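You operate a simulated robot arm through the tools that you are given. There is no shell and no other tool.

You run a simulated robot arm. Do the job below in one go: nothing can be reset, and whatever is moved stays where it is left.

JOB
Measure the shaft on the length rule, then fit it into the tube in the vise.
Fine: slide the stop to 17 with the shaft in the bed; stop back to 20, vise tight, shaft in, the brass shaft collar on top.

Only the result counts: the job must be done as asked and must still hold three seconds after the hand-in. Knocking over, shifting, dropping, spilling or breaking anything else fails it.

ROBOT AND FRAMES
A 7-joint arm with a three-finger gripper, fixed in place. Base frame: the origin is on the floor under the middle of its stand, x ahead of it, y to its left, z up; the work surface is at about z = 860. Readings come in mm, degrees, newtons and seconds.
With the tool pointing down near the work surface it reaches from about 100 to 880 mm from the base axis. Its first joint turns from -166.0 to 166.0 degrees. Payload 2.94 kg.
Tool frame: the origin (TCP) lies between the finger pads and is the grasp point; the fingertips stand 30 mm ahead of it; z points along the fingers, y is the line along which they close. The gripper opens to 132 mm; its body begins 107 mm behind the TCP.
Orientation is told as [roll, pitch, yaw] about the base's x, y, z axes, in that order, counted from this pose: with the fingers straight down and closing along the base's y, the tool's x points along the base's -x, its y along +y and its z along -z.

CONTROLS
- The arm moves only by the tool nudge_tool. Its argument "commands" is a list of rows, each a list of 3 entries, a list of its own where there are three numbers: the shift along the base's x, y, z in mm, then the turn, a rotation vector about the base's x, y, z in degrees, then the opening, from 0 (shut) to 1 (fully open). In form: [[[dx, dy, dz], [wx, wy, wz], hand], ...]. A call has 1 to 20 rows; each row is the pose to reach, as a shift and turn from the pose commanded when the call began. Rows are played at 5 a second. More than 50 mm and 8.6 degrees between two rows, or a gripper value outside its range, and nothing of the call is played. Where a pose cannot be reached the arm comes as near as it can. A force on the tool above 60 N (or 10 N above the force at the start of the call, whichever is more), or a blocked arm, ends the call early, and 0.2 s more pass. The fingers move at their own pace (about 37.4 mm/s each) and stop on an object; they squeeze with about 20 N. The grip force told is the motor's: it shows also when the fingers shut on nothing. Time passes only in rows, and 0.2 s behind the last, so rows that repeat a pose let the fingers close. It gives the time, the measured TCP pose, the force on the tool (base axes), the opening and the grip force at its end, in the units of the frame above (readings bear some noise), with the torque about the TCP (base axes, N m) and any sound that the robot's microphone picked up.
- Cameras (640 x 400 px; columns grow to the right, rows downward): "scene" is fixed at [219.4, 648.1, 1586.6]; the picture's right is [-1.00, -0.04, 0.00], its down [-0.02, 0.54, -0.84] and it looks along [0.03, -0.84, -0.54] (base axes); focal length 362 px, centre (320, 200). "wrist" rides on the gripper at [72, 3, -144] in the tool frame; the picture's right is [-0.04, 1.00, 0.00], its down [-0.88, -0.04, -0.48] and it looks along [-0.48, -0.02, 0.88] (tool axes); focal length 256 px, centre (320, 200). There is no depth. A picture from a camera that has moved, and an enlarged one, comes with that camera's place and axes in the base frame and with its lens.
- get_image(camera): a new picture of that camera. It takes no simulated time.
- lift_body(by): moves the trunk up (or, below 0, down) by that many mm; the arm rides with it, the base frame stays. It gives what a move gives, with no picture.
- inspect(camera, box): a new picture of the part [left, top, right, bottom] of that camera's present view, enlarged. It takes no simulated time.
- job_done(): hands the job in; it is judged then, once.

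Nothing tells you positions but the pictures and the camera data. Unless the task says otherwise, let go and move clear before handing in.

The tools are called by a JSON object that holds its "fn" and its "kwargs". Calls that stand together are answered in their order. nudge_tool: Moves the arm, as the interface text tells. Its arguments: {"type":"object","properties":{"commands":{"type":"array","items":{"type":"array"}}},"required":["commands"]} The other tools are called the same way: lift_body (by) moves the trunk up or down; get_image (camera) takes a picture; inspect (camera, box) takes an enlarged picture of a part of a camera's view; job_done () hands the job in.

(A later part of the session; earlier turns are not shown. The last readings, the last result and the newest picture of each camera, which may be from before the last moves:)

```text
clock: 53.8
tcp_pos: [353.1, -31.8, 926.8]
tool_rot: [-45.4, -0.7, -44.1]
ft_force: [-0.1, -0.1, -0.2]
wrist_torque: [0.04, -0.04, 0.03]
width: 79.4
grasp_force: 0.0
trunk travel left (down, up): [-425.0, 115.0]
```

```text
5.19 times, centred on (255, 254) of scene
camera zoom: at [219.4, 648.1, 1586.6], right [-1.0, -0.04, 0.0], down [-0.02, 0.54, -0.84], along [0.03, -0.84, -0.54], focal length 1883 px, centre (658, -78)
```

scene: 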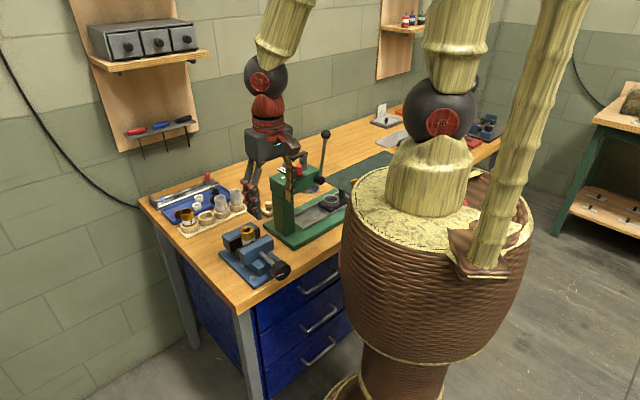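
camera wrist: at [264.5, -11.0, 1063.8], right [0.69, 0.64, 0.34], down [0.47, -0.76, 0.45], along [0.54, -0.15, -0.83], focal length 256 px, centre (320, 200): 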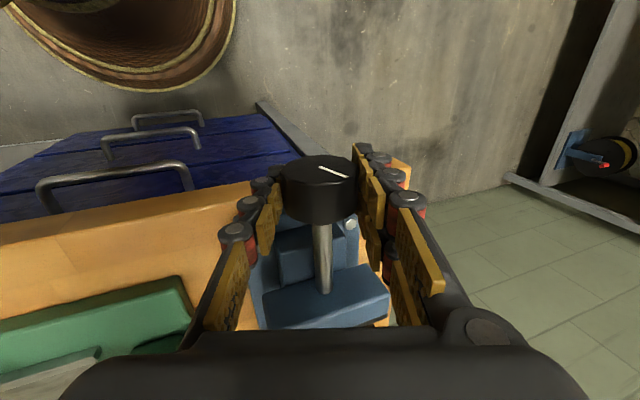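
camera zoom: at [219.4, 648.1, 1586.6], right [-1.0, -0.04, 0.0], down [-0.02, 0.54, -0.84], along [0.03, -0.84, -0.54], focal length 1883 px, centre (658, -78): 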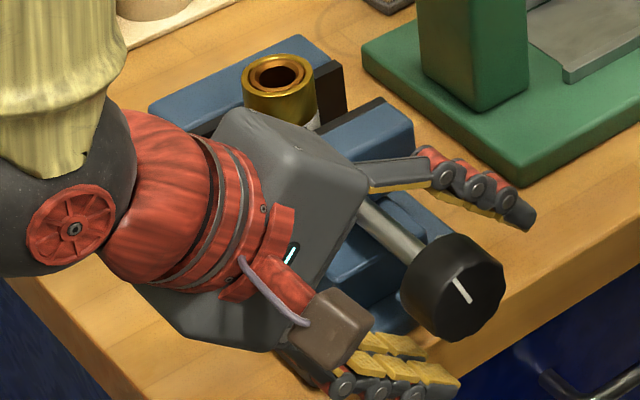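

Slightly off-centre by ~2 mm; I correct, grip and turn another 65°, following the screw's advance.

{"fn": "nudge_tool", "kwargs": {"commands": [[[-0.9, -0.9, 1.3], [0, 0, 0], 0.6], [[-0.9, -0.9, 1.3], [0, 0, 0], 0.25], [[-0.9, -0.9, 1.3], [0, 0, 0], 0.25], [[-0.9, -0.9, 1.3], [0, 0, 0], 0.25], [[-1.0, -1.2, 1.5], [3.54, -3.54, 0], 0.25], [[-1.1, -1.5, 1.75], [7.07, -7.07, 0], 0.25], [[-1.25, -1.75, 1.95], [10.61, -10.61, 0], 0.25], [[-1.4, -2.05, 2.1], [14.14, -14.14, 0], 0.25], [[-1.55, -2.35, 2.25], [17.68, -17.68, 0], 0.25], [[-1.7, -2.65, 2.35], [21.21, -21.21, 0], 0.25], [[-1.85, -3.0, 2.4], [24.75, -24.75, 0], 0.25], [[-2.0, -3.3, 2.45], [28.28, -28.28, 0], 0.25], [[-2.2, -3.65, 2.45], [31.82, -31.82, 0], 0.25], [[-2.35, -4.0, 2.45], [35.36, -35.36, 0], 0.25], [[-2.5, -4.3, 2.4], [38.89, -38.89, 0], 0.25], [[-2.7, -4.6, 2.35], [42.43, -42.43, 0], 0.25], [[-2.85, -4.9, 2.25], [45.96, -45.96, 0], 0.25], [[-2.85, -4.9, 2.25], [45.96, -45.96, 0], 0.25]]}}

{"fn": "get_image", "kwargs": {"camera": "wrist"}}

{"fn": "inspect", "kwargs": {"camera": "scene", "box": [210, 215, 300, 292]}}

```text
clock: 57.6
tcp_pos: [351.8, -34.3, 931.4]
tool_rot: [19.6, -1.2, -45.4]
ft_force: [2.3, 11.8, 2.6]
wrist_torque: [0.54, 0.33, 0.13]
width: 45.6
grasp_force: 44.9
trunk travel left (down, up): [-425.0, 115.0]
```

```text
taken
camera wrist: at [265.9, -13.4, 1066.4], right [0.69, 0.64, 0.34], down [0.47, -0.76, 0.45], along [0.54, -0.15, -0.83], focal length 256 px, centre (320, 200)
```

wrist: 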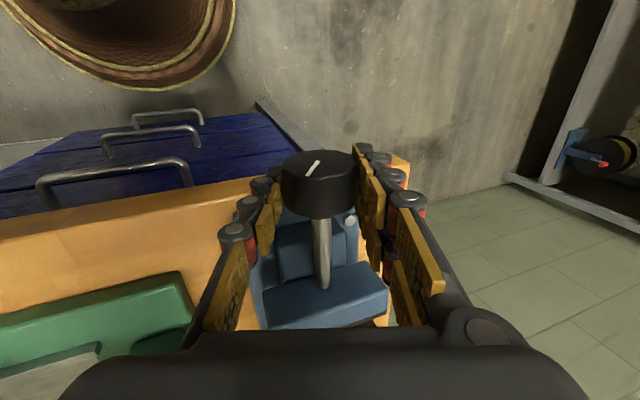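

```text
5.19 times, centred on (255, 254) of scene
camera zoom: at [219.4, 648.1, 1586.6], right [-1.0, -0.04, 0.0], down [-0.02, 0.54, -0.84], along [0.03, -0.84, -0.54], focal length 1883 px, centre (658, -78)
```

zoom: 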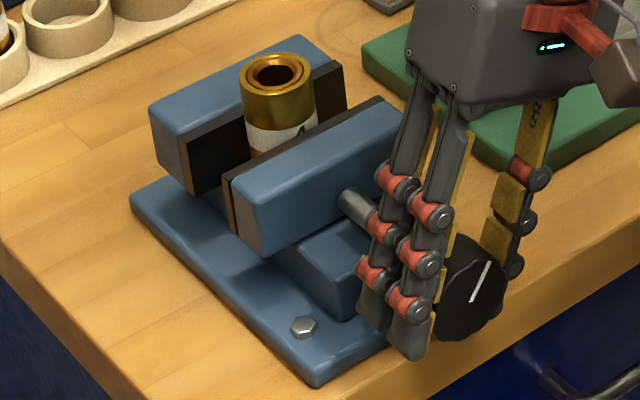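

The mark is now near 1 o'clock and the jaw appears to have reached the tube. Again: release, retreat, swing back and re-approach.

{"fn": "nudge_tool", "kwargs": {"commands": [[[0, 0, 0], [0, 0, 0], 0.6], [[0, 0, 0], [0, 0, 0], 0.6], [[-8.5, -8.5, 33], [0, 0, 0], 0.6], [[-17, -17, 66], [0, 0, 0], 0.6], [[-24, -24, 94], [0, 0, 0], 0.6], [[-15.6, -15.6, 92], [-5.09, 5.09, 0], 0.6], [[-7.1, -7.1, 90], [-10.18, 10.18, 0], 0.6], [[1.4, 1.4, 88], [-15.27, 15.27, 0], 0.6], [[10.6, 10.6, 85], [-20.36, 20.36, 0], 0.6], [[19.8, 19.8, 82], [-25.46, 25.46, 0], 0.6], [[28.3, 28.3, 79], [-30.55, 30.55, 0], 0.6], [[37.5, 37.5, 76], [-35.64, 35.64, 0], 0.6], [[45.3, 45.3, 73], [-40.73, 40.73, 0], 0.6], [[53, 53, 70], [-45.96, 45.96, 0], 0.6], [[36.1, 36.1, 46], [-45.96, 45.96, 0], 0.6], [[19.8, 19.8, 23], [-45.96, 45.96, 0], 0.6], [[8.5, 8.5, 7], [-45.96, 45.96, 0], 0.6], [[3, 3, -0.9], [-45.96, 45.96, 0], 0.6], [[3, 3, -0.9], [-45.96, 45.96, 0], 0.6]]}}

{"fn": "inspect", "kwargs": {"camera": "wrist", "box": [250, 120, 410, 240]}}

{"fn": "get_image", "kwargs": {"camera": "wrist"}}

```text
clock: 61.6
tcp_pos: [355.1, -34.4, 928.2]
tool_rot: [-45.3, -0.7, -44.0]
ft_force: [0.8, -0.2, 0.2]
wrist_torque: [0.0, 0.01, -0.02]
width: 79.2
grasp_force: 0.0
trunk travel left (down, up): [-425.0, 115.0]
```

```text
3.33 times, centred on (330, 180) of wrist
camera zoom: at [375.3, 92.1, 1026.6], right [0.53, 0.47, -0.71], down [0.84, -0.38, 0.37], along [-0.1, -0.8, -0.6], focal length 853 px, centre (287, 267)
```

zoom: 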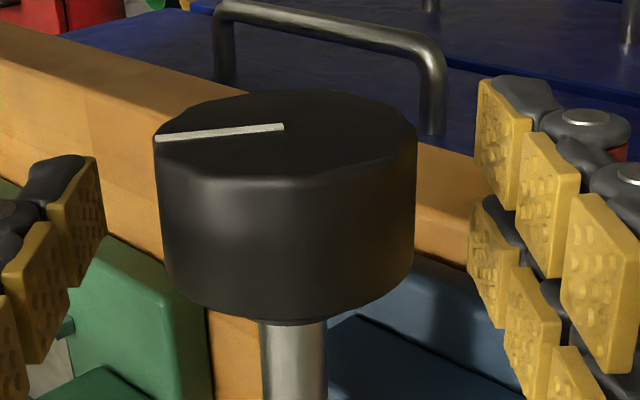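

```text
taken
camera wrist: at [375.3, 92.1, 1026.6], right [0.53, 0.47, -0.71], down [0.84, -0.38, 0.37], along [-0.1, -0.8, -0.6], focal length 256 px, centre (320, 200)
```

wrist: 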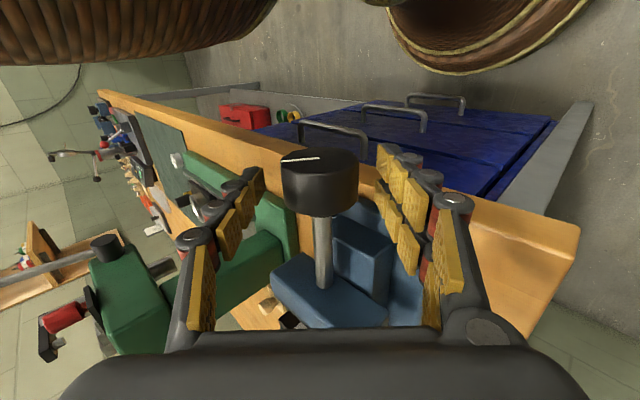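

Centred again, but my tool has crept ahead of the knob along the screw axis, so I shift back 3 mm, grip and make the next 65° stroke.

{"fn": "nudge_tool", "kwargs": {"commands": [[[-2.1, 2.1, 0], [0, 0, 0], 0.6], [[-2.1, 2.1, 0], [0, 0, 0], 0.25], [[-2.1, 2.1, 0], [0, 0, 0], 0.25], [[-2.1, 2.1, 0], [0, 0, 0], 0.25], [[-2.25, 1.9, 0.24], [3.54, -3.54, 0], 0.25], [[-2.4, 1.6, 0.45], [7.07, -7.07, 0], 0.25], [[-2.55, 1.35, 0.64], [10.61, -10.61, 0], 0.25], [[-2.7, 1.1, 0.8], [14.14, -14.14, 0], 0.25], [[-2.9, 0.85, 0.93], [17.68, -17.68, 0], 0.25], [[-3.1, 0.55, 1.04], [21.21, -21.21, 0], 0.25], [[-3.3, 0.25, 1.11], [24.75, -24.75, 0], 0.25], [[-3.5, -0.05, 1.16], [28.28, -28.28, 0], 0.25], [[-3.7, -0.35, 1.17], [31.82, -31.82, 0], 0.25], [[-3.9, -0.65, 1.16], [35.36, -35.36, 0], 0.25], [[-4.1, -0.95, 1.11], [38.89, -38.89, 0], 0.25], [[-4.3, -1.2, 1.04], [42.43, -42.43, 0], 0.25], [[-4.5, -1.45, 0.93], [45.96, -45.96, 0], 0.25], [[-4.5, -1.45, 0.93], [45.96, -45.96, 0], 0.25]]}}

{"fn": "get_image", "kwargs": {"camera": "wrist"}}

{"fn": "inspect", "kwargs": {"camera": "scene", "box": [210, 215, 300, 292]}}

```text
clock: 65.4
tcp_pos: [349.5, -34.6, 930.4]
tool_rot: [19.7, -1.2, -45.3]
ft_force: [8.4, 5.4, -1.7]
wrist_torque: [0.04, 0.57, 0.03]
width: 45.8
grasp_force: 44.7
trunk travel left (down, up): [-425.0, 115.0]
```

```text
taken
camera wrist: at [265.5, -12.9, 1065.7], right [0.69, 0.64, 0.34], down [0.47, -0.76, 0.45], along [0.54, -0.15, -0.82], focal length 256 px, centre (320, 200)
```

wrist: 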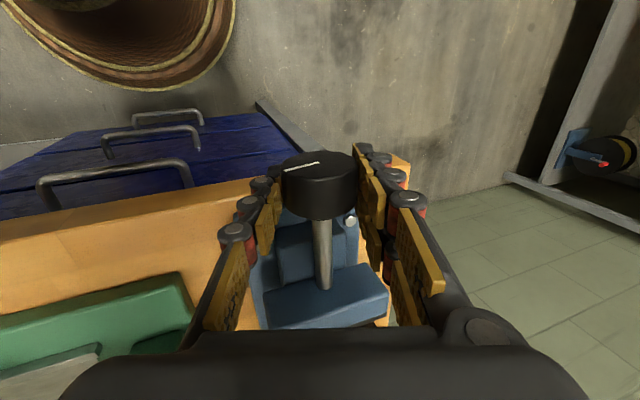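

```text
5.19 times, centred on (255, 254) of scene
camera zoom: at [219.4, 648.1, 1586.6], right [-1.0, -0.04, 0.0], down [-0.02, 0.54, -0.84], along [0.03, -0.84, -0.54], focal length 1883 px, centre (658, -78)
```

zoom: 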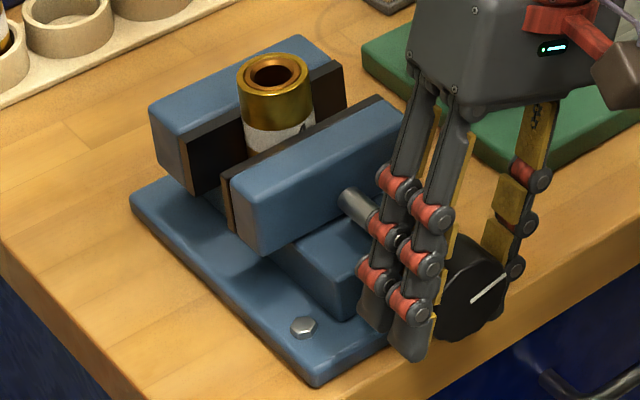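

Now there's resistance (about 0.4 N·m) – the jaw is starting to clamp the tube. I do the return swing and another stroke.

{"fn": "nudge_tool", "kwargs": {"commands": [[[0, 0, 0], [0, 0, 0], 0.6], [[0, 0, 0], [0, 0, 0], 0.6], [[-8.5, -8.5, 33], [0, 0, 0], 0.6], [[-17, -17, 66], [0, 0, 0], 0.6], [[-24, -24, 94], [0, 0, 0], 0.6], [[-15.6, -15.6, 92], [-5.09, 5.09, 0], 0.6], [[-7.1, -7.1, 90], [-10.18, 10.18, 0], 0.6], [[1.4, 1.4, 88], [-15.27, 15.27, 0], 0.6], [[10.6, 10.6, 85], [-20.36, 20.36, 0], 0.6], [[19.8, 19.8, 82], [-25.46, 25.46, 0], 0.6], [[28.3, 28.3, 79], [-30.55, 30.55, 0], 0.6], [[37.5, 37.5, 76], [-35.64, 35.64, 0], 0.6], [[45.3, 45.3, 73], [-40.73, 40.73, 0], 0.6], [[53, 53, 70], [-45.96, 45.96, 0], 0.6], [[36.1, 36.1, 46], [-45.96, 45.96, 0], 0.6], [[19.8, 19.8, 23], [-45.96, 45.96, 0], 0.6], [[8.5, 8.5, 7], [-45.96, 45.96, 0], 0.6], [[3, 3, -0.9], [-45.96, 45.96, 0], 0.6], [[3, 3, -0.9], [-45.96, 45.96, 0], 0.6]]}}

{"fn": "inspect", "kwargs": {"camera": "wrist", "box": [250, 120, 410, 240]}}

{"fn": "get_image", "kwargs": {"camera": "scene"}}

```text
clock: 69.4
tcp_pos: [352.4, -31.1, 929.2]
tool_rot: [-45.4, -0.6, -44.1]
ft_force: [-0.3, -0.6, 0.5]
wrist_torque: [0.03, 0.0, 0.0]
width: 79.2
grasp_force: 0.0
trunk travel left (down, up): [-425.0, 115.0]
```

```text
3.33 times, centred on (330, 180) of wrist
camera zoom: at [371.7, 94.6, 1028.5], right [0.53, 0.47, -0.71], down [0.84, -0.38, 0.37], along [-0.1, -0.8, -0.6], focal length 853 px, centre (287, 267)
```

zoom: 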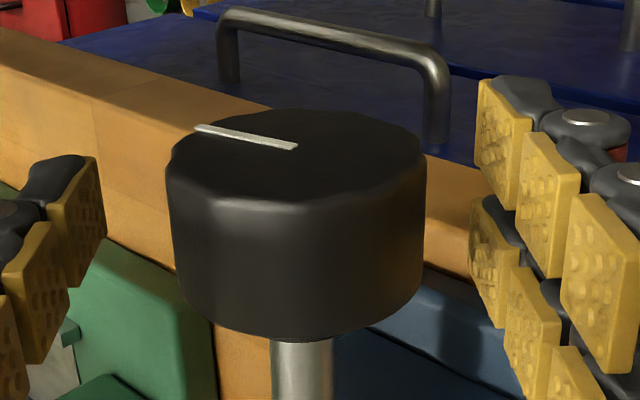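

```text
taken
```

scene: 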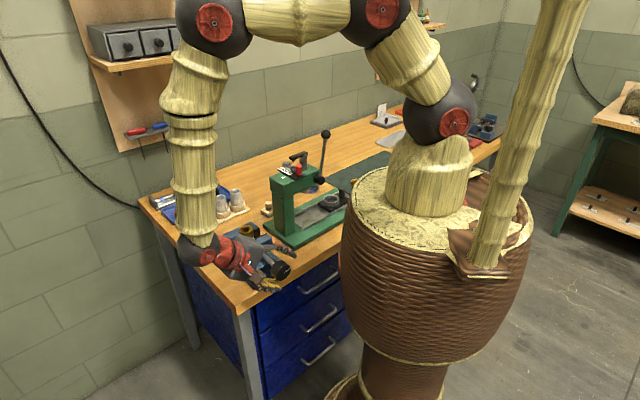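

The last stroke turned the knob only about 30° with the grip starting to slip, so it's nearly tight. One more stroke to confirm tightness.

{"fn": "nudge_tool", "kwargs": {"commands": [[[0.7, 0.7, -1.0], [0, 0, 0], 0.6], [[0.7, 0.7, -1.0], [0, 0, 0], 0], [[0.7, 0.7, -1.0], [0, 0, 0], 0], [[0.7, 0.7, -1.0], [0, 0, 0], 0], [[0.5, 0.5, -0.76], [3.54, -3.54, 0], 0], [[0.35, 0.3, -0.55], [7.07, -7.07, 0], 0], [[0.15, 0.1, -0.36], [10.61, -10.61, 0], 0], [[-0.1, -0.1, -0.2], [14.14, -14.14, 0], 0], [[-0.3, -0.35, -0.07], [17.68, -17.68, 0], 0], [[-0.5, -0.6, 0.04], [21.21, -21.21, 0], 0], [[-0.75, -0.85, 0.11], [24.75, -24.75, 0], 0], [[-1.0, -1.1, 0.16], [28.28, -28.28, 0], 0]]}}

{"fn": "inspect", "kwargs": {"camera": "wrist", "box": [250, 120, 410, 240]}}

{"fn": "inspect", "kwargs": {"camera": "scene", "box": [210, 215, 300, 292]}}

```text
clock: 72.0
tcp_pos: [351.2, -32.8, 929.6]
tool_rot: [-5.3, -1.2, -44.8]
ft_force: [-0.5, -5.0, -1.6]
wrist_torque: [-1.12, -0.06, 0.3]
width: 46.1
grasp_force: 44.9
trunk travel left (down, up): [-425.0, 115.0]
```

```text
3.33 times, centred on (330, 180) of wrist
camera zoom: at [309.7, 32.0, 1071.2], right [0.73, 0.67, -0.09], down [0.62, -0.61, 0.49], along [0.28, -0.42, -0.86], focal length 853 px, centre (287, 267)
```

zoom: 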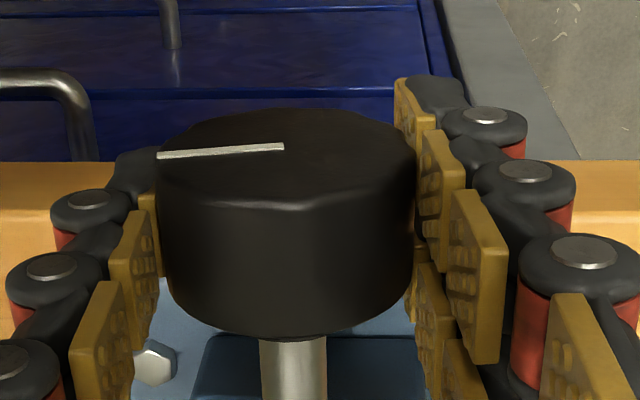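

```text
5.19 times, centred on (255, 254) of scene
camera zoom: at [219.4, 648.1, 1586.6], right [-1.0, -0.04, 0.0], down [-0.02, 0.54, -0.84], along [0.03, -0.84, -0.54], focal length 1883 px, centre (658, -78)
```

zoom: 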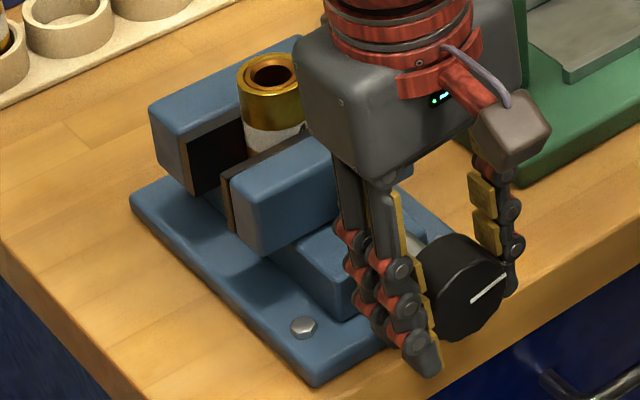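

{"fn": "nudge_tool", "kwargs": {"commands": [[[-0.25, -0.25, 0], [3.54, -3.54, 0], 0], [[-0.5, -0.5, 0], [7.07, -7.07, 0], 0], [[-0.75, -0.75, -0.1], [10.61, -10.61, 0], 0], [[-1.0, -1.0, -0.1], [14.14, -14.14, 0], 0], [[-1.25, -1.25, -0.2], [17.68, -17.68, 0], 0], [[-1.25, -1.25, -0.2], [17.68, -17.68, 0], 0]]}}

{"fn": "inspect", "kwargs": {"camera": "wrist", "box": [250, 120, 410, 240]}}

{"fn": "inspect", "kwargs": {"camera": "scene", "box": [210, 215, 300, 292]}}

```text
clock: 73.4
tcp_pos: [350.4, -34.1, 929.5]
tool_rot: [19.7, -1.1, -45.2]
ft_force: [-3.2, -4.8, -5.1]
wrist_torque: [-0.64, 0.81, -0.09]
width: 45.4
grasp_force: 45.0
trunk travel left (down, up): [-425.0, 115.0]
```

```text
3.33 times, centred on (330, 180) of wrist
camera zoom: at [265.2, -12.1, 1065.1], right [0.69, 0.64, 0.34], down [0.47, -0.76, 0.45], along [0.54, -0.15, -0.83], focal length 853 px, centre (287, 267)
```

zoom: 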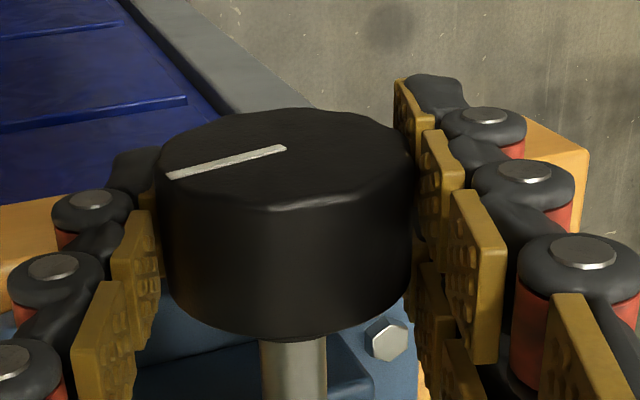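

```text
5.19 times, centred on (255, 254) of scene
camera zoom: at [219.4, 648.1, 1586.6], right [-1.0, -0.04, 0.0], down [-0.02, 0.54, -0.84], along [0.03, -0.84, -0.54], focal length 1883 px, centre (658, -78)
```

zoom: 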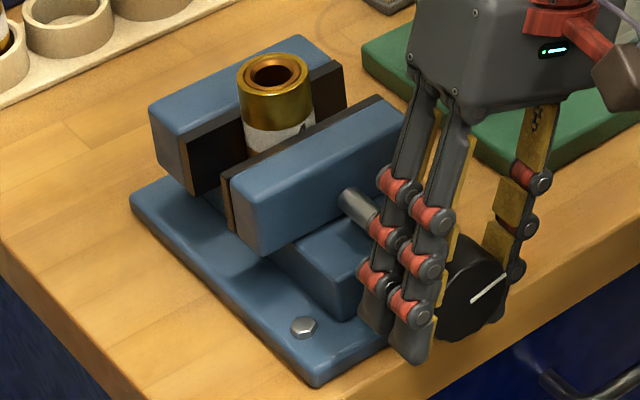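

The knob no longer turns (mark unchanged at ~1.0 N·m), so the vise is tight. I release the knob, retreat upward and level the tool.

{"fn": "nudge_tool", "kwargs": {"commands": [[[0, 0, 0], [0, 0, 0], 0.6], [[0, 0, 0], [0, 0, 0], 0.6], [[-8.5, -8.5, 33], [0, 0, 0], 0.6], [[-17, -17, 66], [0, 0, 0], 0.6], [[-24, -24, 94], [0, 0, 0], 0.6], [[-20, -20, 125], [-4.6, 4.6, 0], 0.6], [[-15, -15, 155], [-9.2, 9.2, 0], 0.6], [[-10, -10, 185], [-14.1, 14.1, 0], 0.6], [[0, 0, 200], [-14.1, 14.1, 0], 0.6], [[0, 0, 200], [-14.1, 14.1, 0], 0.6]]}}

{"fn": "get_image", "kwargs": {"camera": "wrist"}}

{"fn": "inspect", "kwargs": {"camera": "scene", "box": [210, 215, 300, 292]}}

```text
clock: 75.6
tcp_pos: [361.6, -71.8, 1097.8]
tool_rot: [2.6, -8.6, -45.3]
ft_force: [0.6, 1.2, -0.4]
wrist_torque: [-0.02, 0.01, -0.01]
width: 79.3
grasp_force: 0.1
out of reach, approached as far as the arm can: row 7, 8, 9
trunk travel left (down, up): [-425.0, 115.0]
```

```text
taken
camera wrist: at [293.7, -7.3, 1229.8], right [0.74, 0.68, 0.05], down [0.52, -0.61, 0.6], along [0.44, -0.41, -0.8], focal length 256 px, centre (320, 200)
```

wrist: 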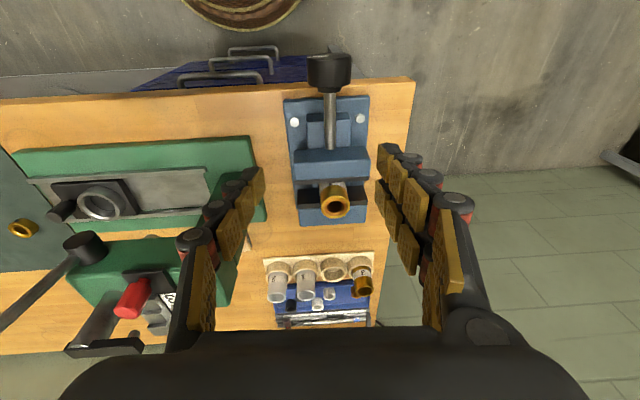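

```text
5.19 times, centred on (255, 254) of scene
camera zoom: at [219.4, 648.1, 1586.6], right [-1.0, -0.04, 0.0], down [-0.02, 0.54, -0.84], along [0.03, -0.84, -0.54], focal length 1883 px, centre (658, -78)
```

zoom: 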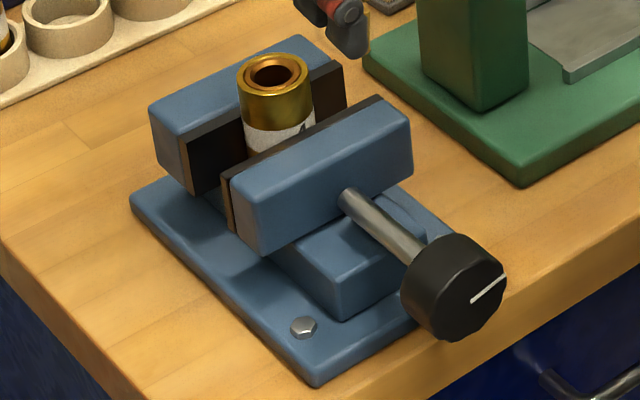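

{"fn": "inspect", "kwargs": {"camera": "wrist", "box": [270, 80, 390, 240]}}

```text
2.50 times, centred on (330, 160) of wrist
camera zoom: at [293.7, -7.3, 1229.8], right [0.74, 0.68, 0.05], down [0.52, -0.61, 0.6], along [0.44, -0.41, -0.8], focal length 640 px, centre (295, 300)
```

zoom: 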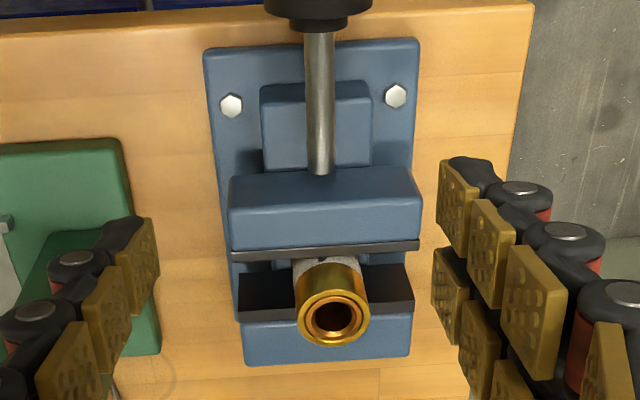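

The tube is clamped now, its top near (459, -135, 971). I move the tool outward over the bench, then bring the trunk back down by 100 for the far reach to the shaft.

{"fn": "nudge_tool", "kwargs": {"commands": [[[25, -30, 0], [0, 0, 0], 0.5], [[50, -60, 5], [0, 0, 0], 0.5], [[75, -90, 10], [0, 0, 0], 0.5], [[100, -120, 15], [0, 0, 0], 0.5], [[125, -150, 20], [0, 0, 0], 0.5], [[148, -177, 20], [0, 0, 0], 0.5], [[148, -177, 20], [0, 0, 0], 0.5]]}}

{"fn": "lift_body", "kwargs": {"by": -100}}

{"fn": "get_image", "kwargs": {"camera": "wrist"}}

{"fn": "get_image", "kwargs": {"camera": "scene"}}

```text
clock: 77.2
tcp_pos: [497.4, -211.9, 1149.5]
tool_rot: [-0.3, -1.2, -44.9]
ft_force: [0.1, 0.1, -0.1]
wrist_torque: [-0.01, 0.0, -0.01]
width: 66.0
grasp_force: 0.1
out of reach, approached as far as the arm can: row 1
trunk travel left (down, up): [-425.0, 115.0]
```

```text
clock: 78.5
tcp_pos: [497.9, -211.8, 1049.9]
tool_rot: [-0.4, -1.2, -44.9]
ft_force: [-0.4, -0.7, 1.1]
wrist_torque: [-0.01, -0.02, 0.04]
width: 66.2
grasp_force: 0.1
trunk travel left (down, up): [-325.0, 215.0]
```

```text
taken
camera wrist: at [447.5, -156.2, 1191.7], right [0.74, 0.68, 0.0], down [0.59, -0.64, 0.49], along [0.33, -0.37, -0.87], focal length 256 px, centre (320, 200)
```

wrist: 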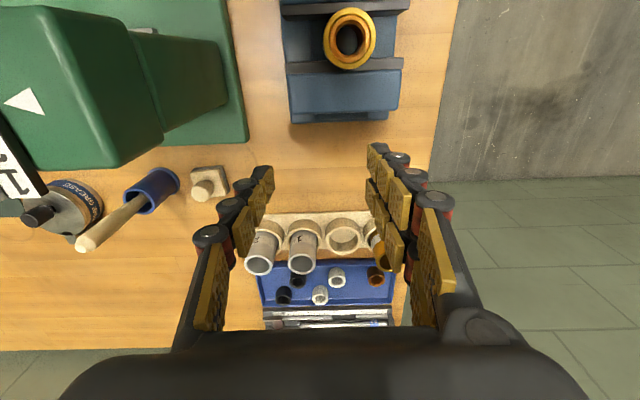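

```text
taken
```

scene: 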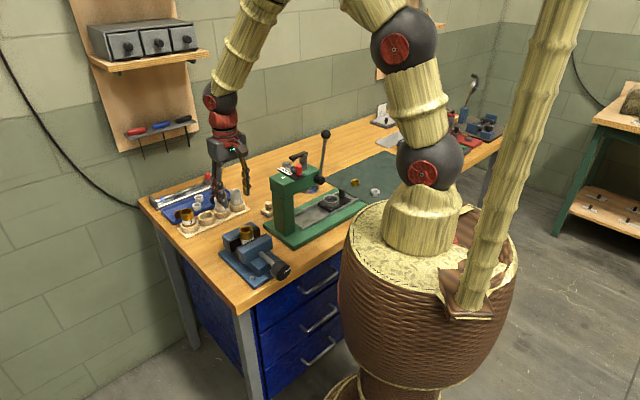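

{"fn": "inspect", "kwargs": {"camera": "wrist", "box": [290, 0, 410, 90]}}

```text
4.44 times, centred on (350, 45) of wrist
camera zoom: at [447.5, -156.2, 1191.7], right [0.74, 0.68, 0.0], down [0.59, -0.64, 0.49], along [0.33, -0.37, -0.87], focal length 1138 px, centre (187, 889)
```

zoom: 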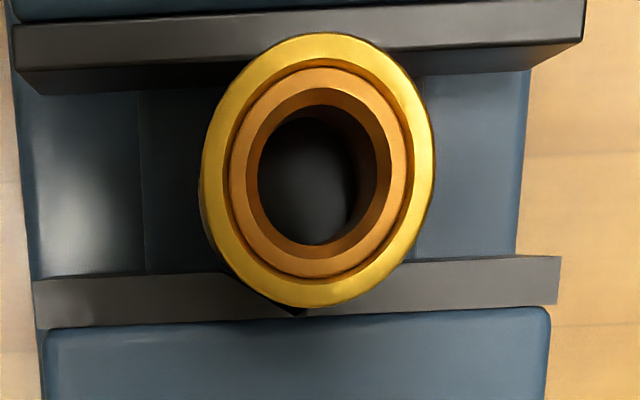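

The bore is about 19 mm in the bushing, so the ~15.5 mm shaft has clearance. Before fetching the shaft I rehearse, with the empty hand, the horizontal hand pose needed for the insertion (pitching up, high above the bench).

{"fn": "nudge_tool", "kwargs": {"commands": [[[0, 0, 20], [-5.66, -5.66, 0], 0.5], [[0, 0, 40], [-11.3, -11.3, 0], 0.5], [[0, 0, 60], [-17, -17, 0], 0.5], [[0, 0, 70], [-22.6, -22.6, 0], 0.5], [[0, 0, 70], [-28.3, -28.3, 0], 0.5], [[0, 0, 70], [-33.9, -33.9, 0], 0.5], [[0, 0, 70], [-39.6, -39.6, 0], 0.5], [[0, 0, 70], [-45.3, -45.3, 0], 0.5], [[0, 0, 70], [-50.9, -50.9, 0], 0.5], [[0, 0, 70], [-56.6, -56.6, 0], 0.5], [[0, 0, 70], [-62.2, -62.2, 0], 0.5], [[0, 0, 70], [-63.6, -63.6, 0], 0.5], [[0, 0, 70], [-63.6, -63.6, 0], 0.5]]}}

{"fn": "get_image", "kwargs": {"camera": "scene"}}

{"fn": "get_image", "kwargs": {"camera": "wrist"}}

```text
clock: 81.3
tcp_pos: [497.7, -212.6, 1119.3]
tool_rot: [-176.7, -88.9, 131.5]
ft_force: [0.7, -0.4, -0.1]
wrist_torque: [-0.01, 0.0, -0.01]
width: 66.3
grasp_force: 0.0
trunk travel left (down, up): [-325.0, 215.0]
```

```text
taken
```

scene: 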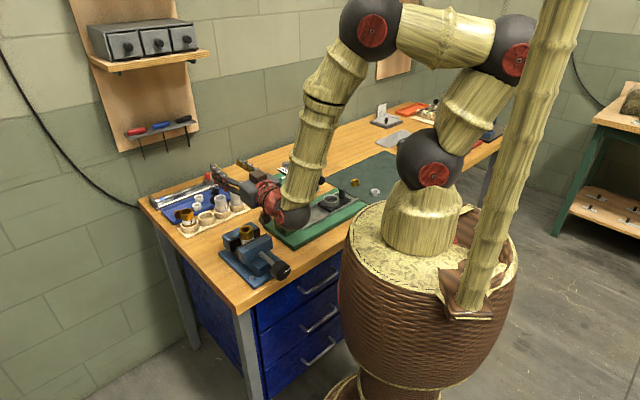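

```text
taken
camera wrist: at [400.0, -108.6, 1044.3], right [0.71, 0.7, 0.04], down [-0.37, 0.32, 0.87], along [0.6, -0.63, 0.49], focal length 256 px, centre (320, 200)
```

wrist: 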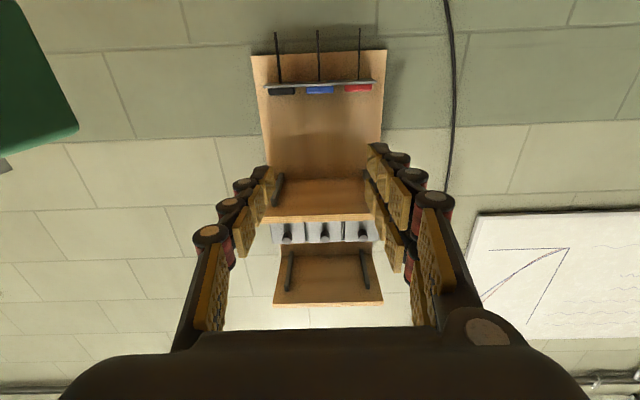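

Pitching works here. I test the translation to the tube's position at this height, then a yaw.

{"fn": "nudge_tool", "kwargs": {"commands": [[[-14, 25, 0], [0, 0, 0], 0.5], [[-28, 51, 0], [0, 0, 0], 0.5], [[-43, 77, 0], [0, 0, 0], 0.5], [[-43, 77, 0], [0, 0, -8], 0.5], [[-43, 77, 0], [0, 0, -16], 0.5], [[-43, 77, 0], [0, 0, -24], 0.5], [[-43, 77, 0], [0, 0, -32], 0.5], [[-43, 77, 0], [0, 0, -32], 0.5]]}}

{"fn": "get_image", "kwargs": {"camera": "scene"}}

```text
clock: 83.1
tcp_pos: [455.2, -134.7, 1117.3]
tool_rot: [-174.2, -88.9, 96.9]
ft_force: [-1.2, 0.6, -0.1]
wrist_torque: [-0.02, 0.0, -0.04]
width: 66.2
grasp_force: 0.1
trunk travel left (down, up): [-325.0, 215.0]
```

```text
taken
```

scene: 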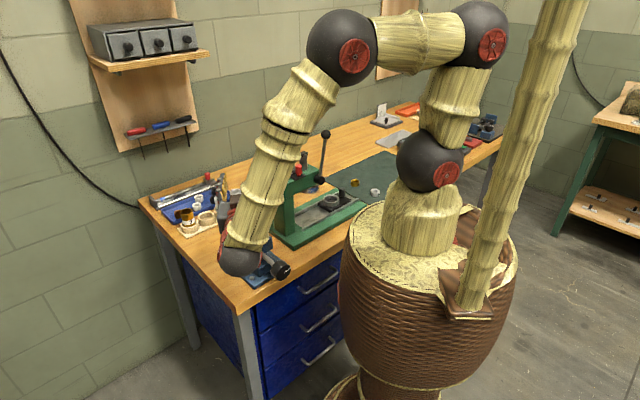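

{"fn": "nudge_tool", "kwargs": {"commands": [[[0, 0, -25], [0, 0, 0], 0.5], [[0, 0, -50], [0, 0, 0], 0.5], [[0, 0, -75], [0, 0, 0], 0.5], [[0, 0, -75], [0, 0, 0], 0.5]]}}

{"fn": "get_image", "kwargs": {"camera": "scene"}}

{"fn": "get_image", "kwargs": {"camera": "wrist"}}

```text
clock: 84.1
tcp_pos: [454.6, -136.5, 1043.7]
tool_rot: [-175.4, -88.9, 98.1]
ft_force: [-0.2, -0.3, 0.0]
wrist_torque: [-0.02, 0.0, 0.01]
width: 66.3
grasp_force: 0.0
trunk travel left (down, up): [-325.0, 215.0]
```

```text
taken
```

scene: 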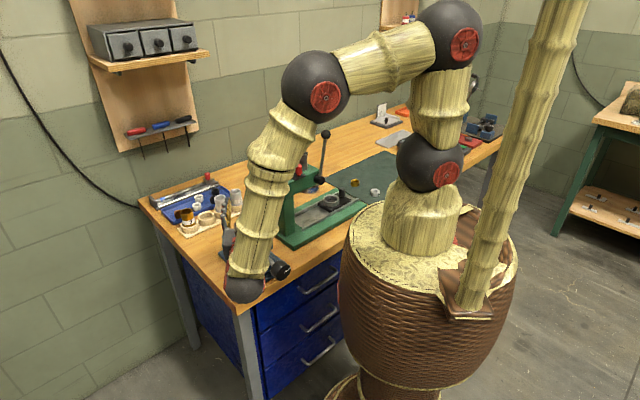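

```text
taken
camera wrist: at [427.0, 4.3, 969.0], right [0.97, 0.22, 0.04], down [-0.14, 0.47, 0.87], along [0.17, -0.85, 0.49], focal length 256 px, centre (320, 200)
```

wrist: 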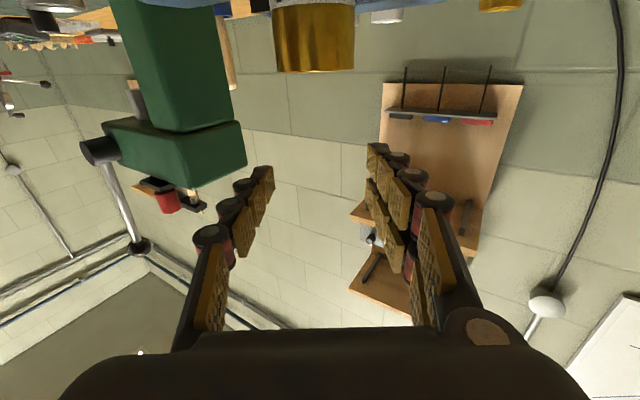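

The insertion pose is reachable down to z≈1043, and the camera underneath sees the tube's rim – handy for aligning. Now I go back up, pitch the hand down again while moving outward toward the rule.

{"fn": "nudge_tool", "kwargs": {"commands": [[[0, 0, 25], [0, 0, 0], 0.5], [[0, 0, 50], [0, 0, 0], 0.5], [[0, 0, 76], [0, 0, 0], 0.5], [[10, -10, 80], [0, 0, 8], 0.5], [[20, -30, 80], [0, 0, 16], 0.5], [[30, -50, 80], [0, 0, 24], 0.5], [[43, -77, 80], [0, 0, 32], 0.5], [[43, -77, 80], [0, 0, 32], 0.5]]}}

{"fn": "nudge_tool", "kwargs": {"commands": [[[8, -8, 0], [5.66, 5.66, 0], 0.5], [[16, -16, 0], [11.3, 11.3, 0], 0.5], [[24, -24, 0], [17, 17, 0], 0.5], [[32, -32, 0], [22.6, 22.6, 0], 0.5], [[40, -40, 0], [28.3, 28.3, 0], 0.5], [[48, -48, 0], [33.9, 33.9, 0], 0.5], [[56, -56, 0], [39.6, 39.6, 0], 0.5], [[64, -64, 0], [45.3, 45.3, 0], 0.5], [[72, -72, 0], [50.9, 50.9, 0], 0.5], [[80, -80, 0], [56.6, 56.6, 0], 0.5], [[88, -88, 0], [62.2, 62.2, 0], 0.5], [[95, -95, 0], [63.6, 63.6, 0], 0.5], [[95, -95, 0], [63.6, 63.6, 0], 0.5]]}}

```text
clock: 85.9
tcp_pos: [498.1, -209.6, 1124.9]
tool_rot: [-175.0, -88.9, 129.7]
ft_force: [0.1, -0.3, -0.6]
wrist_torque: [0.01, 0.01, 0.03]
width: 66.0
grasp_force: 0.1
trunk travel left (down, up): [-325.0, 215.0]
```

```text
clock: 88.7
tcp_pos: [592.2, -307.8, 1122.7]
tool_rot: [-0.2, -1.0, -44.8]
ft_force: [-0.1, 0.7, -0.7]
wrist_torque: [0.02, -0.01, 0.0]
width: 66.0
grasp_force: 0.1
trunk travel left (down, up): [-325.0, 215.0]
```

Now I yaw the tool by -90° so the pair ends on the outer side of the shaft and the single finger on the inner (gap) side.

{"fn": "nudge_tool", "kwargs": {"commands": [[[0, 0, 0], [0, 0, -8], 0.4], [[0, 0, 0], [0, 0, -16], 0.4], [[0, 0, 0], [0, 0, -24], 0.4], [[0, 0, 0], [0, 0, -32], 0.4], [[0, 0, 0], [0, 0, -40], 0.4], [[0, 0, 0], [0, 0, -48], 0.4], [[0, 0, 0], [0, 0, -56], 0.4], [[0, 0, 0], [0, 0, -64], 0.4], [[0, 0, 0], [0, 0, -72], 0.4], [[0, 0, 0], [0, 0, -80], 0.4], [[0, 0, 0], [0, 0, -88], 0.4], [[0, 0, 0], [0, 0, -90], 0.4], [[0, 0, 0], [0, 0, -90], 0.4]]}}

{"fn": "get_image", "kwargs": {"camera": "wrist"}}

{"fn": "get_image", "kwargs": {"camera": "scene"}}

```text
clock: 91.5
tcp_pos: [593.3, -307.4, 1124.7]
tool_rot: [-0.3, -1.3, -134.9]
ft_force: [0.4, -0.3, 0.5]
wrist_torque: [0.0, 0.0, 0.0]
width: 52.9
grasp_force: 0.1
trunk travel left (down, up): [-325.0, 215.0]
```

```text
taken
camera wrist: at [649.3, -256.4, 1266.9], right [0.68, -0.74, 0.0], down [-0.64, -0.59, 0.49], along [-0.37, -0.33, -0.87], focal length 256 px, centre (320, 200)
```

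wrist: 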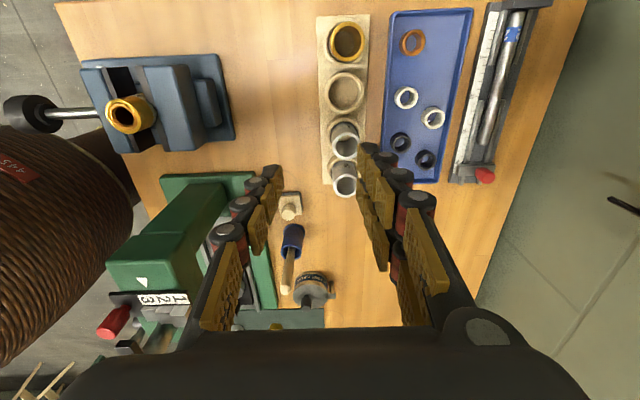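

```text
taken
```

scene: 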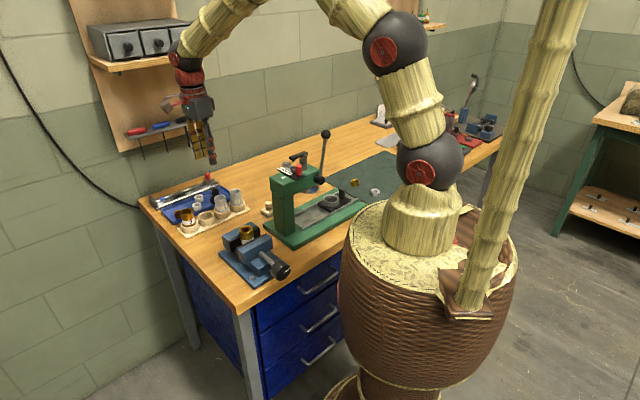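

Feasible. I now move out over the shaft's gap section (s≈232), tilting 12° outward, and stop well above it.

{"fn": "nudge_tool", "kwargs": {"commands": [[[29, -22, 0], [-2, -2.4, 0], 0.4], [[58, -44, -5], [-4, -4.8, 0], 0.4], [[88, -67, -10], [-6, -7.2, 0], 0.4], [[117, -89, -20], [-7.8, -9.6, 0], 0.4], [[146, -111, -40], [-7.8, -9.6, 0], 0.4], [[175.6, -133.4, -70], [-7.8, -9.6, 0], 0.3], [[175.6, -133.4, -100], [-7.8, -9.6, 0], 0.2], [[175.6, -133.4, -111], [-7.8, -9.6, 0], 0.2], [[175.6, -133.4, -111], [-7.8, -9.6, 0], 0.2]]}}

{"fn": "get_image", "kwargs": {"camera": "wrist"}}

{"fn": "get_image", "kwargs": {"camera": "scene"}}

```text
clock: 93.5
tcp_pos: [768.9, -438.5, 1013.9]
tool_rot: [12.1, 0.1, -134.9]
ft_force: [-0.3, 0.4, 0.9]
wrist_torque: [-0.01, -0.01, 0.03]
width: 26.4
grasp_force: 0.0
trunk travel left (down, up): [-325.0, 215.0]
```

```text
taken
camera wrist: at [800.5, -367.4, 1156.3], right [0.66, -0.72, 0.21], down [-0.72, -0.53, 0.46], along [-0.22, -0.45, -0.87], focal length 256 px, centre (320, 200)
```

wrist: 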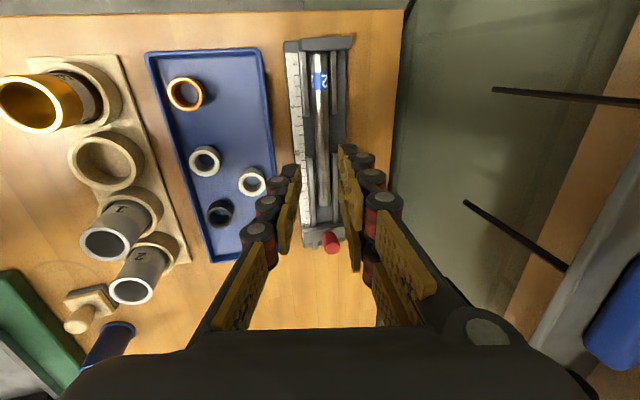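

```text
taken
```

scene: 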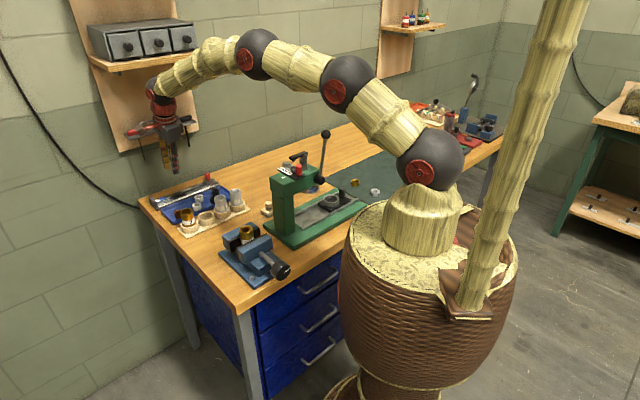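

{"fn": "inspect", "kwargs": {"camera": "scene", "box": [100, 60, 230, 200]}}

{"fn": "inspect", "kwargs": {"camera": "wrist", "box": [260, 30, 400, 270]}}

```text
2.86 times, centred on (165, 130) of scene
camera zoom: at [219.4, 648.1, 1586.6], right [-1.0, -0.04, 0.0], down [-0.02, 0.54, -0.84], along [0.03, -0.84, -0.54], focal length 1036 px, centre (763, 400)
```

zoom: 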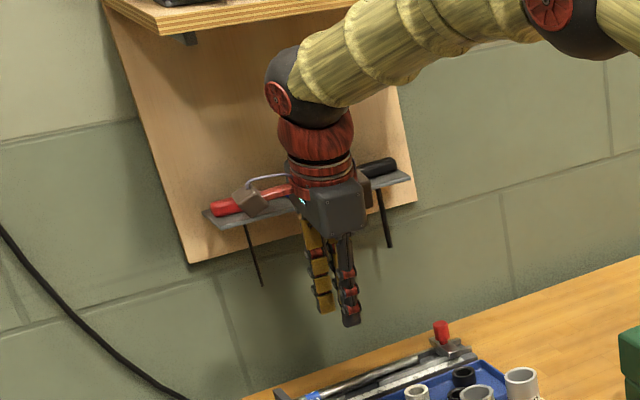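

```text
1.67 times, centred on (330, 150) of wrist
camera zoom: at [800.5, -367.4, 1156.3], right [0.66, -0.72, 0.21], down [-0.72, -0.53, 0.46], along [-0.22, -0.45, -0.87], focal length 427 px, centre (303, 283)
```

zoom: 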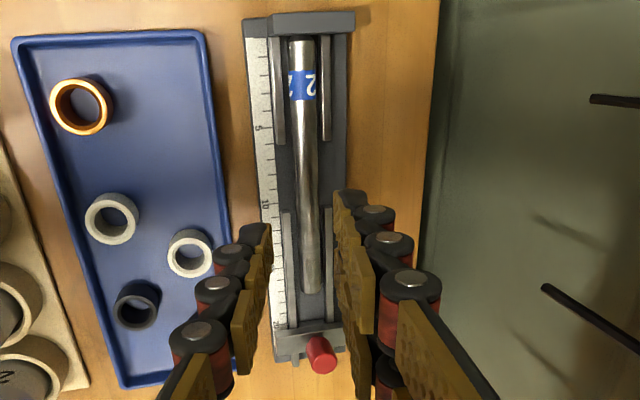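

The tool axis lines up with the shaft and the gap centre, clear of the rack. I close the fingers and come down along the tool axis to feel for the shaft's top as a height reference.

{"fn": "nudge_tool", "kwargs": {"commands": [[[4.4, -4.4, -29.3], [0, 0, 0], 0.02], [[8.8, -8.8, -58.7], [0, 0, 0], 0.02], [[12.5, -12.5, -83.1], [0, 0, 0], 0.02], [[12.5, -12.5, -83.1], [0, 0, 0], 0.02]]}}

{"fn": "get_image", "kwargs": {"camera": "wrist"}}

{"fn": "inspect", "kwargs": {"camera": "scene", "box": [120, 100, 220, 220]}}

```text
clock: 94.5
tcp_pos: [780.5, -450.4, 928.4]
tool_rot: [11.9, 0.0, -135.0]
ft_force: [-0.6, 0.1, 0.6]
wrist_torque: [0.01, -0.01, -0.03]
width: 2.7
grasp_force: 0.1
trunk travel left (down, up): [-325.0, 215.0]
```

```text
taken
camera wrist: at [811.6, -380.6, 1071.1], right [0.66, -0.72, 0.21], down [-0.72, -0.53, 0.46], along [-0.22, -0.45, -0.87], focal length 256 px, centre (320, 200)
```

wrist: 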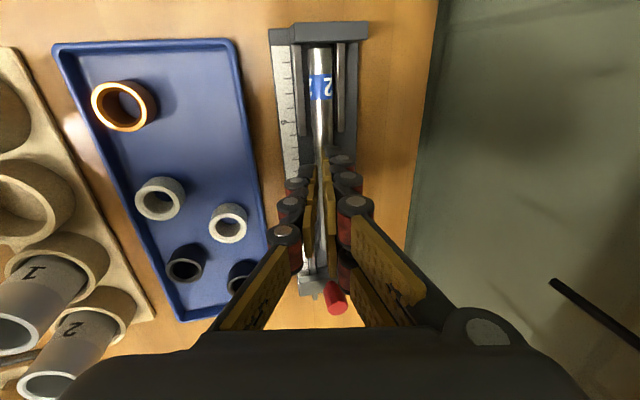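

```text
3.33 times, centred on (170, 160) of scene
camera zoom: at [219.4, 648.1, 1586.6], right [-1.0, -0.04, 0.0], down [-0.02, 0.54, -0.84], along [0.03, -0.84, -0.54], focal length 1208 px, centre (820, 333)
```

zoom: 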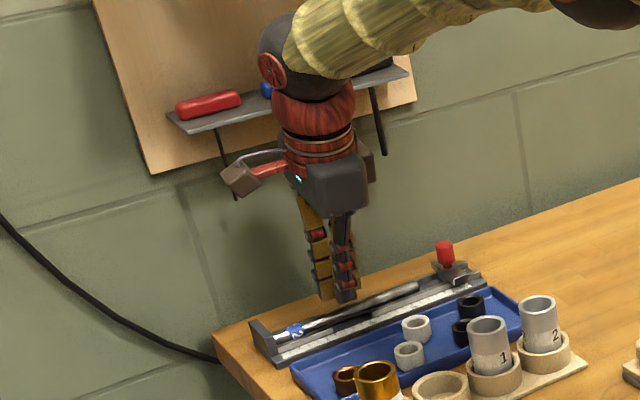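

{"fn": "nudge_tool", "kwargs": {"commands": [[[0.6, -0.6, -3.9], [0, 0, 0], 0.02], [[1.2, -1.2, -7.8], [0, 0, 0], 0.02], [[1.2, -1.2, -7.8], [0, 0, 0], 0.02]]}}

{"fn": "inspect", "kwargs": {"camera": "wrist", "box": [270, 120, 370, 240]}}

```text
clock: 95.3
tcp_pos: [782.7, -453.1, 922.7]
tool_rot: [12.0, 0.2, -135.1]
ft_force: [-0.2, -0.4, 0.0]
wrist_torque: [0.01, -0.02, 0.02]
width: 2.8
grasp_force: 0.0
trunk travel left (down, up): [-325.0, 215.0]
```

```text
3.33 times, centred on (320, 180) of wrist
camera zoom: at [814.6, -383.7, 1063.9], right [0.66, -0.72, 0.21], down [-0.72, -0.53, 0.46], along [-0.22, -0.45, -0.87], focal length 853 px, centre (320, 267)
```

zoom: 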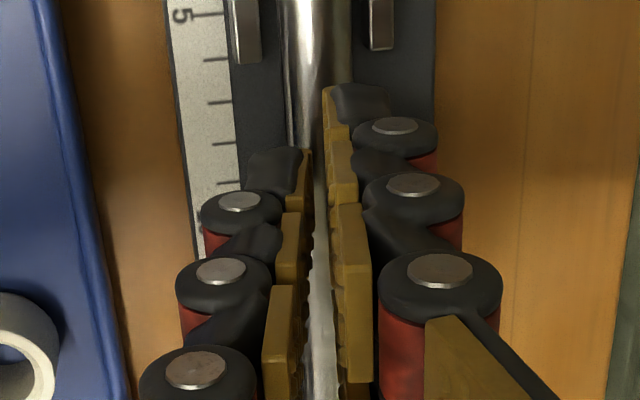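

{"fn": "nudge_tool", "kwargs": {"commands": [[[0.22, -0.22, -1.47], [0, 0, 0], 0.02], [[0.44, -0.44, -2.9], [0, 0, 0], 0.02], [[0.44, -0.44, -2.9], [0, 0, 0], 0.02]]}}

{"fn": "nudge_tool", "kwargs": {"commands": [[[0.22, -0.22, -1.47], [0, 0, 0], 0.02], [[0.44, -0.44, -2.9], [0, 0, 0], 0.02], [[0.44, -0.44, -2.9], [0, 0, 0], 0.02]]}}

```text
clock: 96.1
tcp_pos: [783.3, -454.5, 917.8]
tool_rot: [12.0, 0.1, -135.1]
ft_force: [0.4, -0.5, 0.7]
wrist_torque: [-0.01, -0.02, -0.01]
width: 2.9
grasp_force: 0.0
trunk travel left (down, up): [-325.0, 215.0]
```

```text
clock: 96.9
tcp_pos: [782.8, -456.2, 915.6]
tool_rot: [11.9, 0.1, -135.0]
ft_force: [-0.2, 0.0, 0.3]
wrist_torque: [0.0, -0.03, 0.0]
width: 2.7
grasp_force: 0.0
trunk travel left (down, up): [-325.0, 215.0]
```

{"fn": "nudge_tool", "kwargs": {"commands": [[[0.15, -0.15, -0.98], [0, 0, 0], 0.02], [[0.29, -0.29, -1.96], [0, 0, 0], 0.02], [[0.29, -0.29, -1.96], [0, 0, 0], 0.02]]}}

{"fn": "nudge_tool", "kwargs": {"commands": [[[0.15, -0.15, -0.98], [0, 0, 0], 0.02], [[0.29, -0.29, -1.96], [0, 0, 0], 0.02], [[0.29, -0.29, -1.96], [0, 0, 0], 0.02]]}}

{"fn": "inspect", "kwargs": {"camera": "wrist", "box": [270, 120, 370, 240]}}

```text
clock: 97.7
tcp_pos: [782.8, -455.1, 913.2]
tool_rot: [12.1, 0.2, -135.0]
ft_force: [0.0, 0.3, -0.3]
wrist_torque: [-0.01, 0.01, -0.01]
width: 2.6
grasp_force: 0.2
trunk travel left (down, up): [-325.0, 215.0]
```

```text
clock: 98.5
tcp_pos: [784.0, -457.2, 912.1]
tool_rot: [11.9, 0.2, -135.0]
ft_force: [-0.4, 0.2, 0.8]
wrist_torque: [0.03, 0.04, 0.0]
width: 3.0
grasp_force: 0.0
trunk travel left (down, up): [-325.0, 215.0]
```

```text
3.33 times, centred on (320, 180) of wrist
camera zoom: at [816.5, -385.9, 1053.2], right [0.66, -0.72, 0.21], down [-0.72, -0.53, 0.46], along [-0.22, -0.45, -0.87], focal length 853 px, centre (320, 267)
```

zoom: 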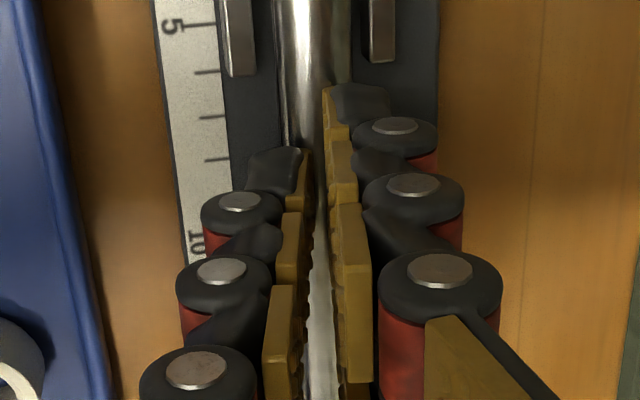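

{"fn": "nudge_tool", "kwargs": {"commands": [[[0.15, -0.15, -0.98], [0, 0, 0], 0.02], [[0.29, -0.29, -1.96], [0, 0, 0], 0.02], [[0.29, -0.29, -1.96], [0, 0, 0], 0.02]]}}

{"fn": "nudge_tool", "kwargs": {"commands": [[[0.15, -0.15, -0.98], [0, 0, 0], 0.02], [[0.29, -0.29, -1.96], [0, 0, 0], 0.02], [[0.29, -0.29, -1.96], [0, 0, 0], 0.02]]}}

```text
clock: 99.3
tcp_pos: [784.8, -456.5, 911.5]
tool_rot: [12.1, 0.1, -135.0]
ft_force: [0.1, -1.9, 4.8]
wrist_torque: [-0.11, 0.03, -0.02]
width: 2.4
grasp_force: 0.1
trunk travel left (down, up): [-325.0, 215.0]
```

```text
clock: 100.1
tcp_pos: [783.6, -455.7, 910.6]
tool_rot: [12.2, 0.2, -135.0]
ft_force: [2.4, 3.8, 14.2]
wrist_torque: [-0.13, 0.02, 0.05]
width: 6.0
grasp_force: 19.9
trunk travel left (down, up): [-325.0, 215.0]
```

Contact felt with the shaft's top. Now I back off, open to about 25 mm, and descend astride the shaft to just below its mid-height.

{"fn": "nudge_tool", "kwargs": {"commands": [[[-0.7, 0.7, 4.9], [0, 0, 0], 0.02], [[-1.47, 1.47, 9.78], [0, 0, 0], 0.2], [[-1.47, 1.47, 9.78], [0, 0, 0], 0.2], [[-1.47, 1.47, 9.78], [0, 0, 0], 0.2], [[-0.7, 0.7, 4.9], [0, 0, 0], 0.2], [[0, 0, 0], [0, 0, 0], 0.2], [[0.44, -0.44, -2.93], [0, 0, 0], 0.2], [[0.44, -0.44, -2.93], [0, 0, 0], 0.2]]}}

{"fn": "inspect", "kwargs": {"camera": "wrist", "box": [270, 120, 370, 240]}}

```text
clock: 101.9
tcp_pos: [783.5, -456.7, 905.2]
tool_rot: [12.0, 0.0, -135.0]
ft_force: [0.4, -0.6, 0.7]
wrist_torque: [-0.01, -0.02, -0.01]
width: 26.4
grasp_force: 0.0
trunk travel left (down, up): [-325.0, 215.0]
```

```text
3.33 times, centred on (320, 180) of wrist
camera zoom: at [815.7, -386.4, 1046.4], right [0.66, -0.72, 0.21], down [-0.72, -0.53, 0.46], along [-0.22, -0.45, -0.87], focal length 853 px, centre (320, 267)
```

zoom: 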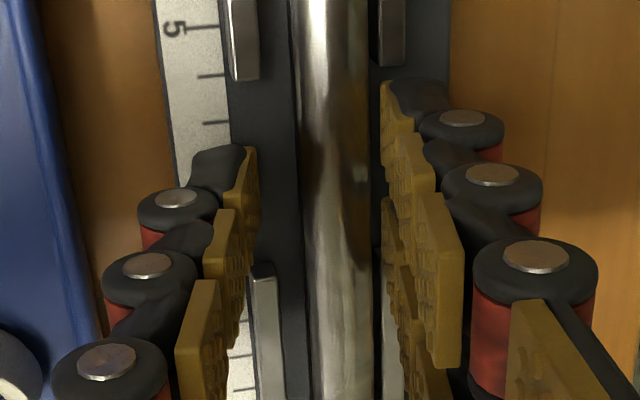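

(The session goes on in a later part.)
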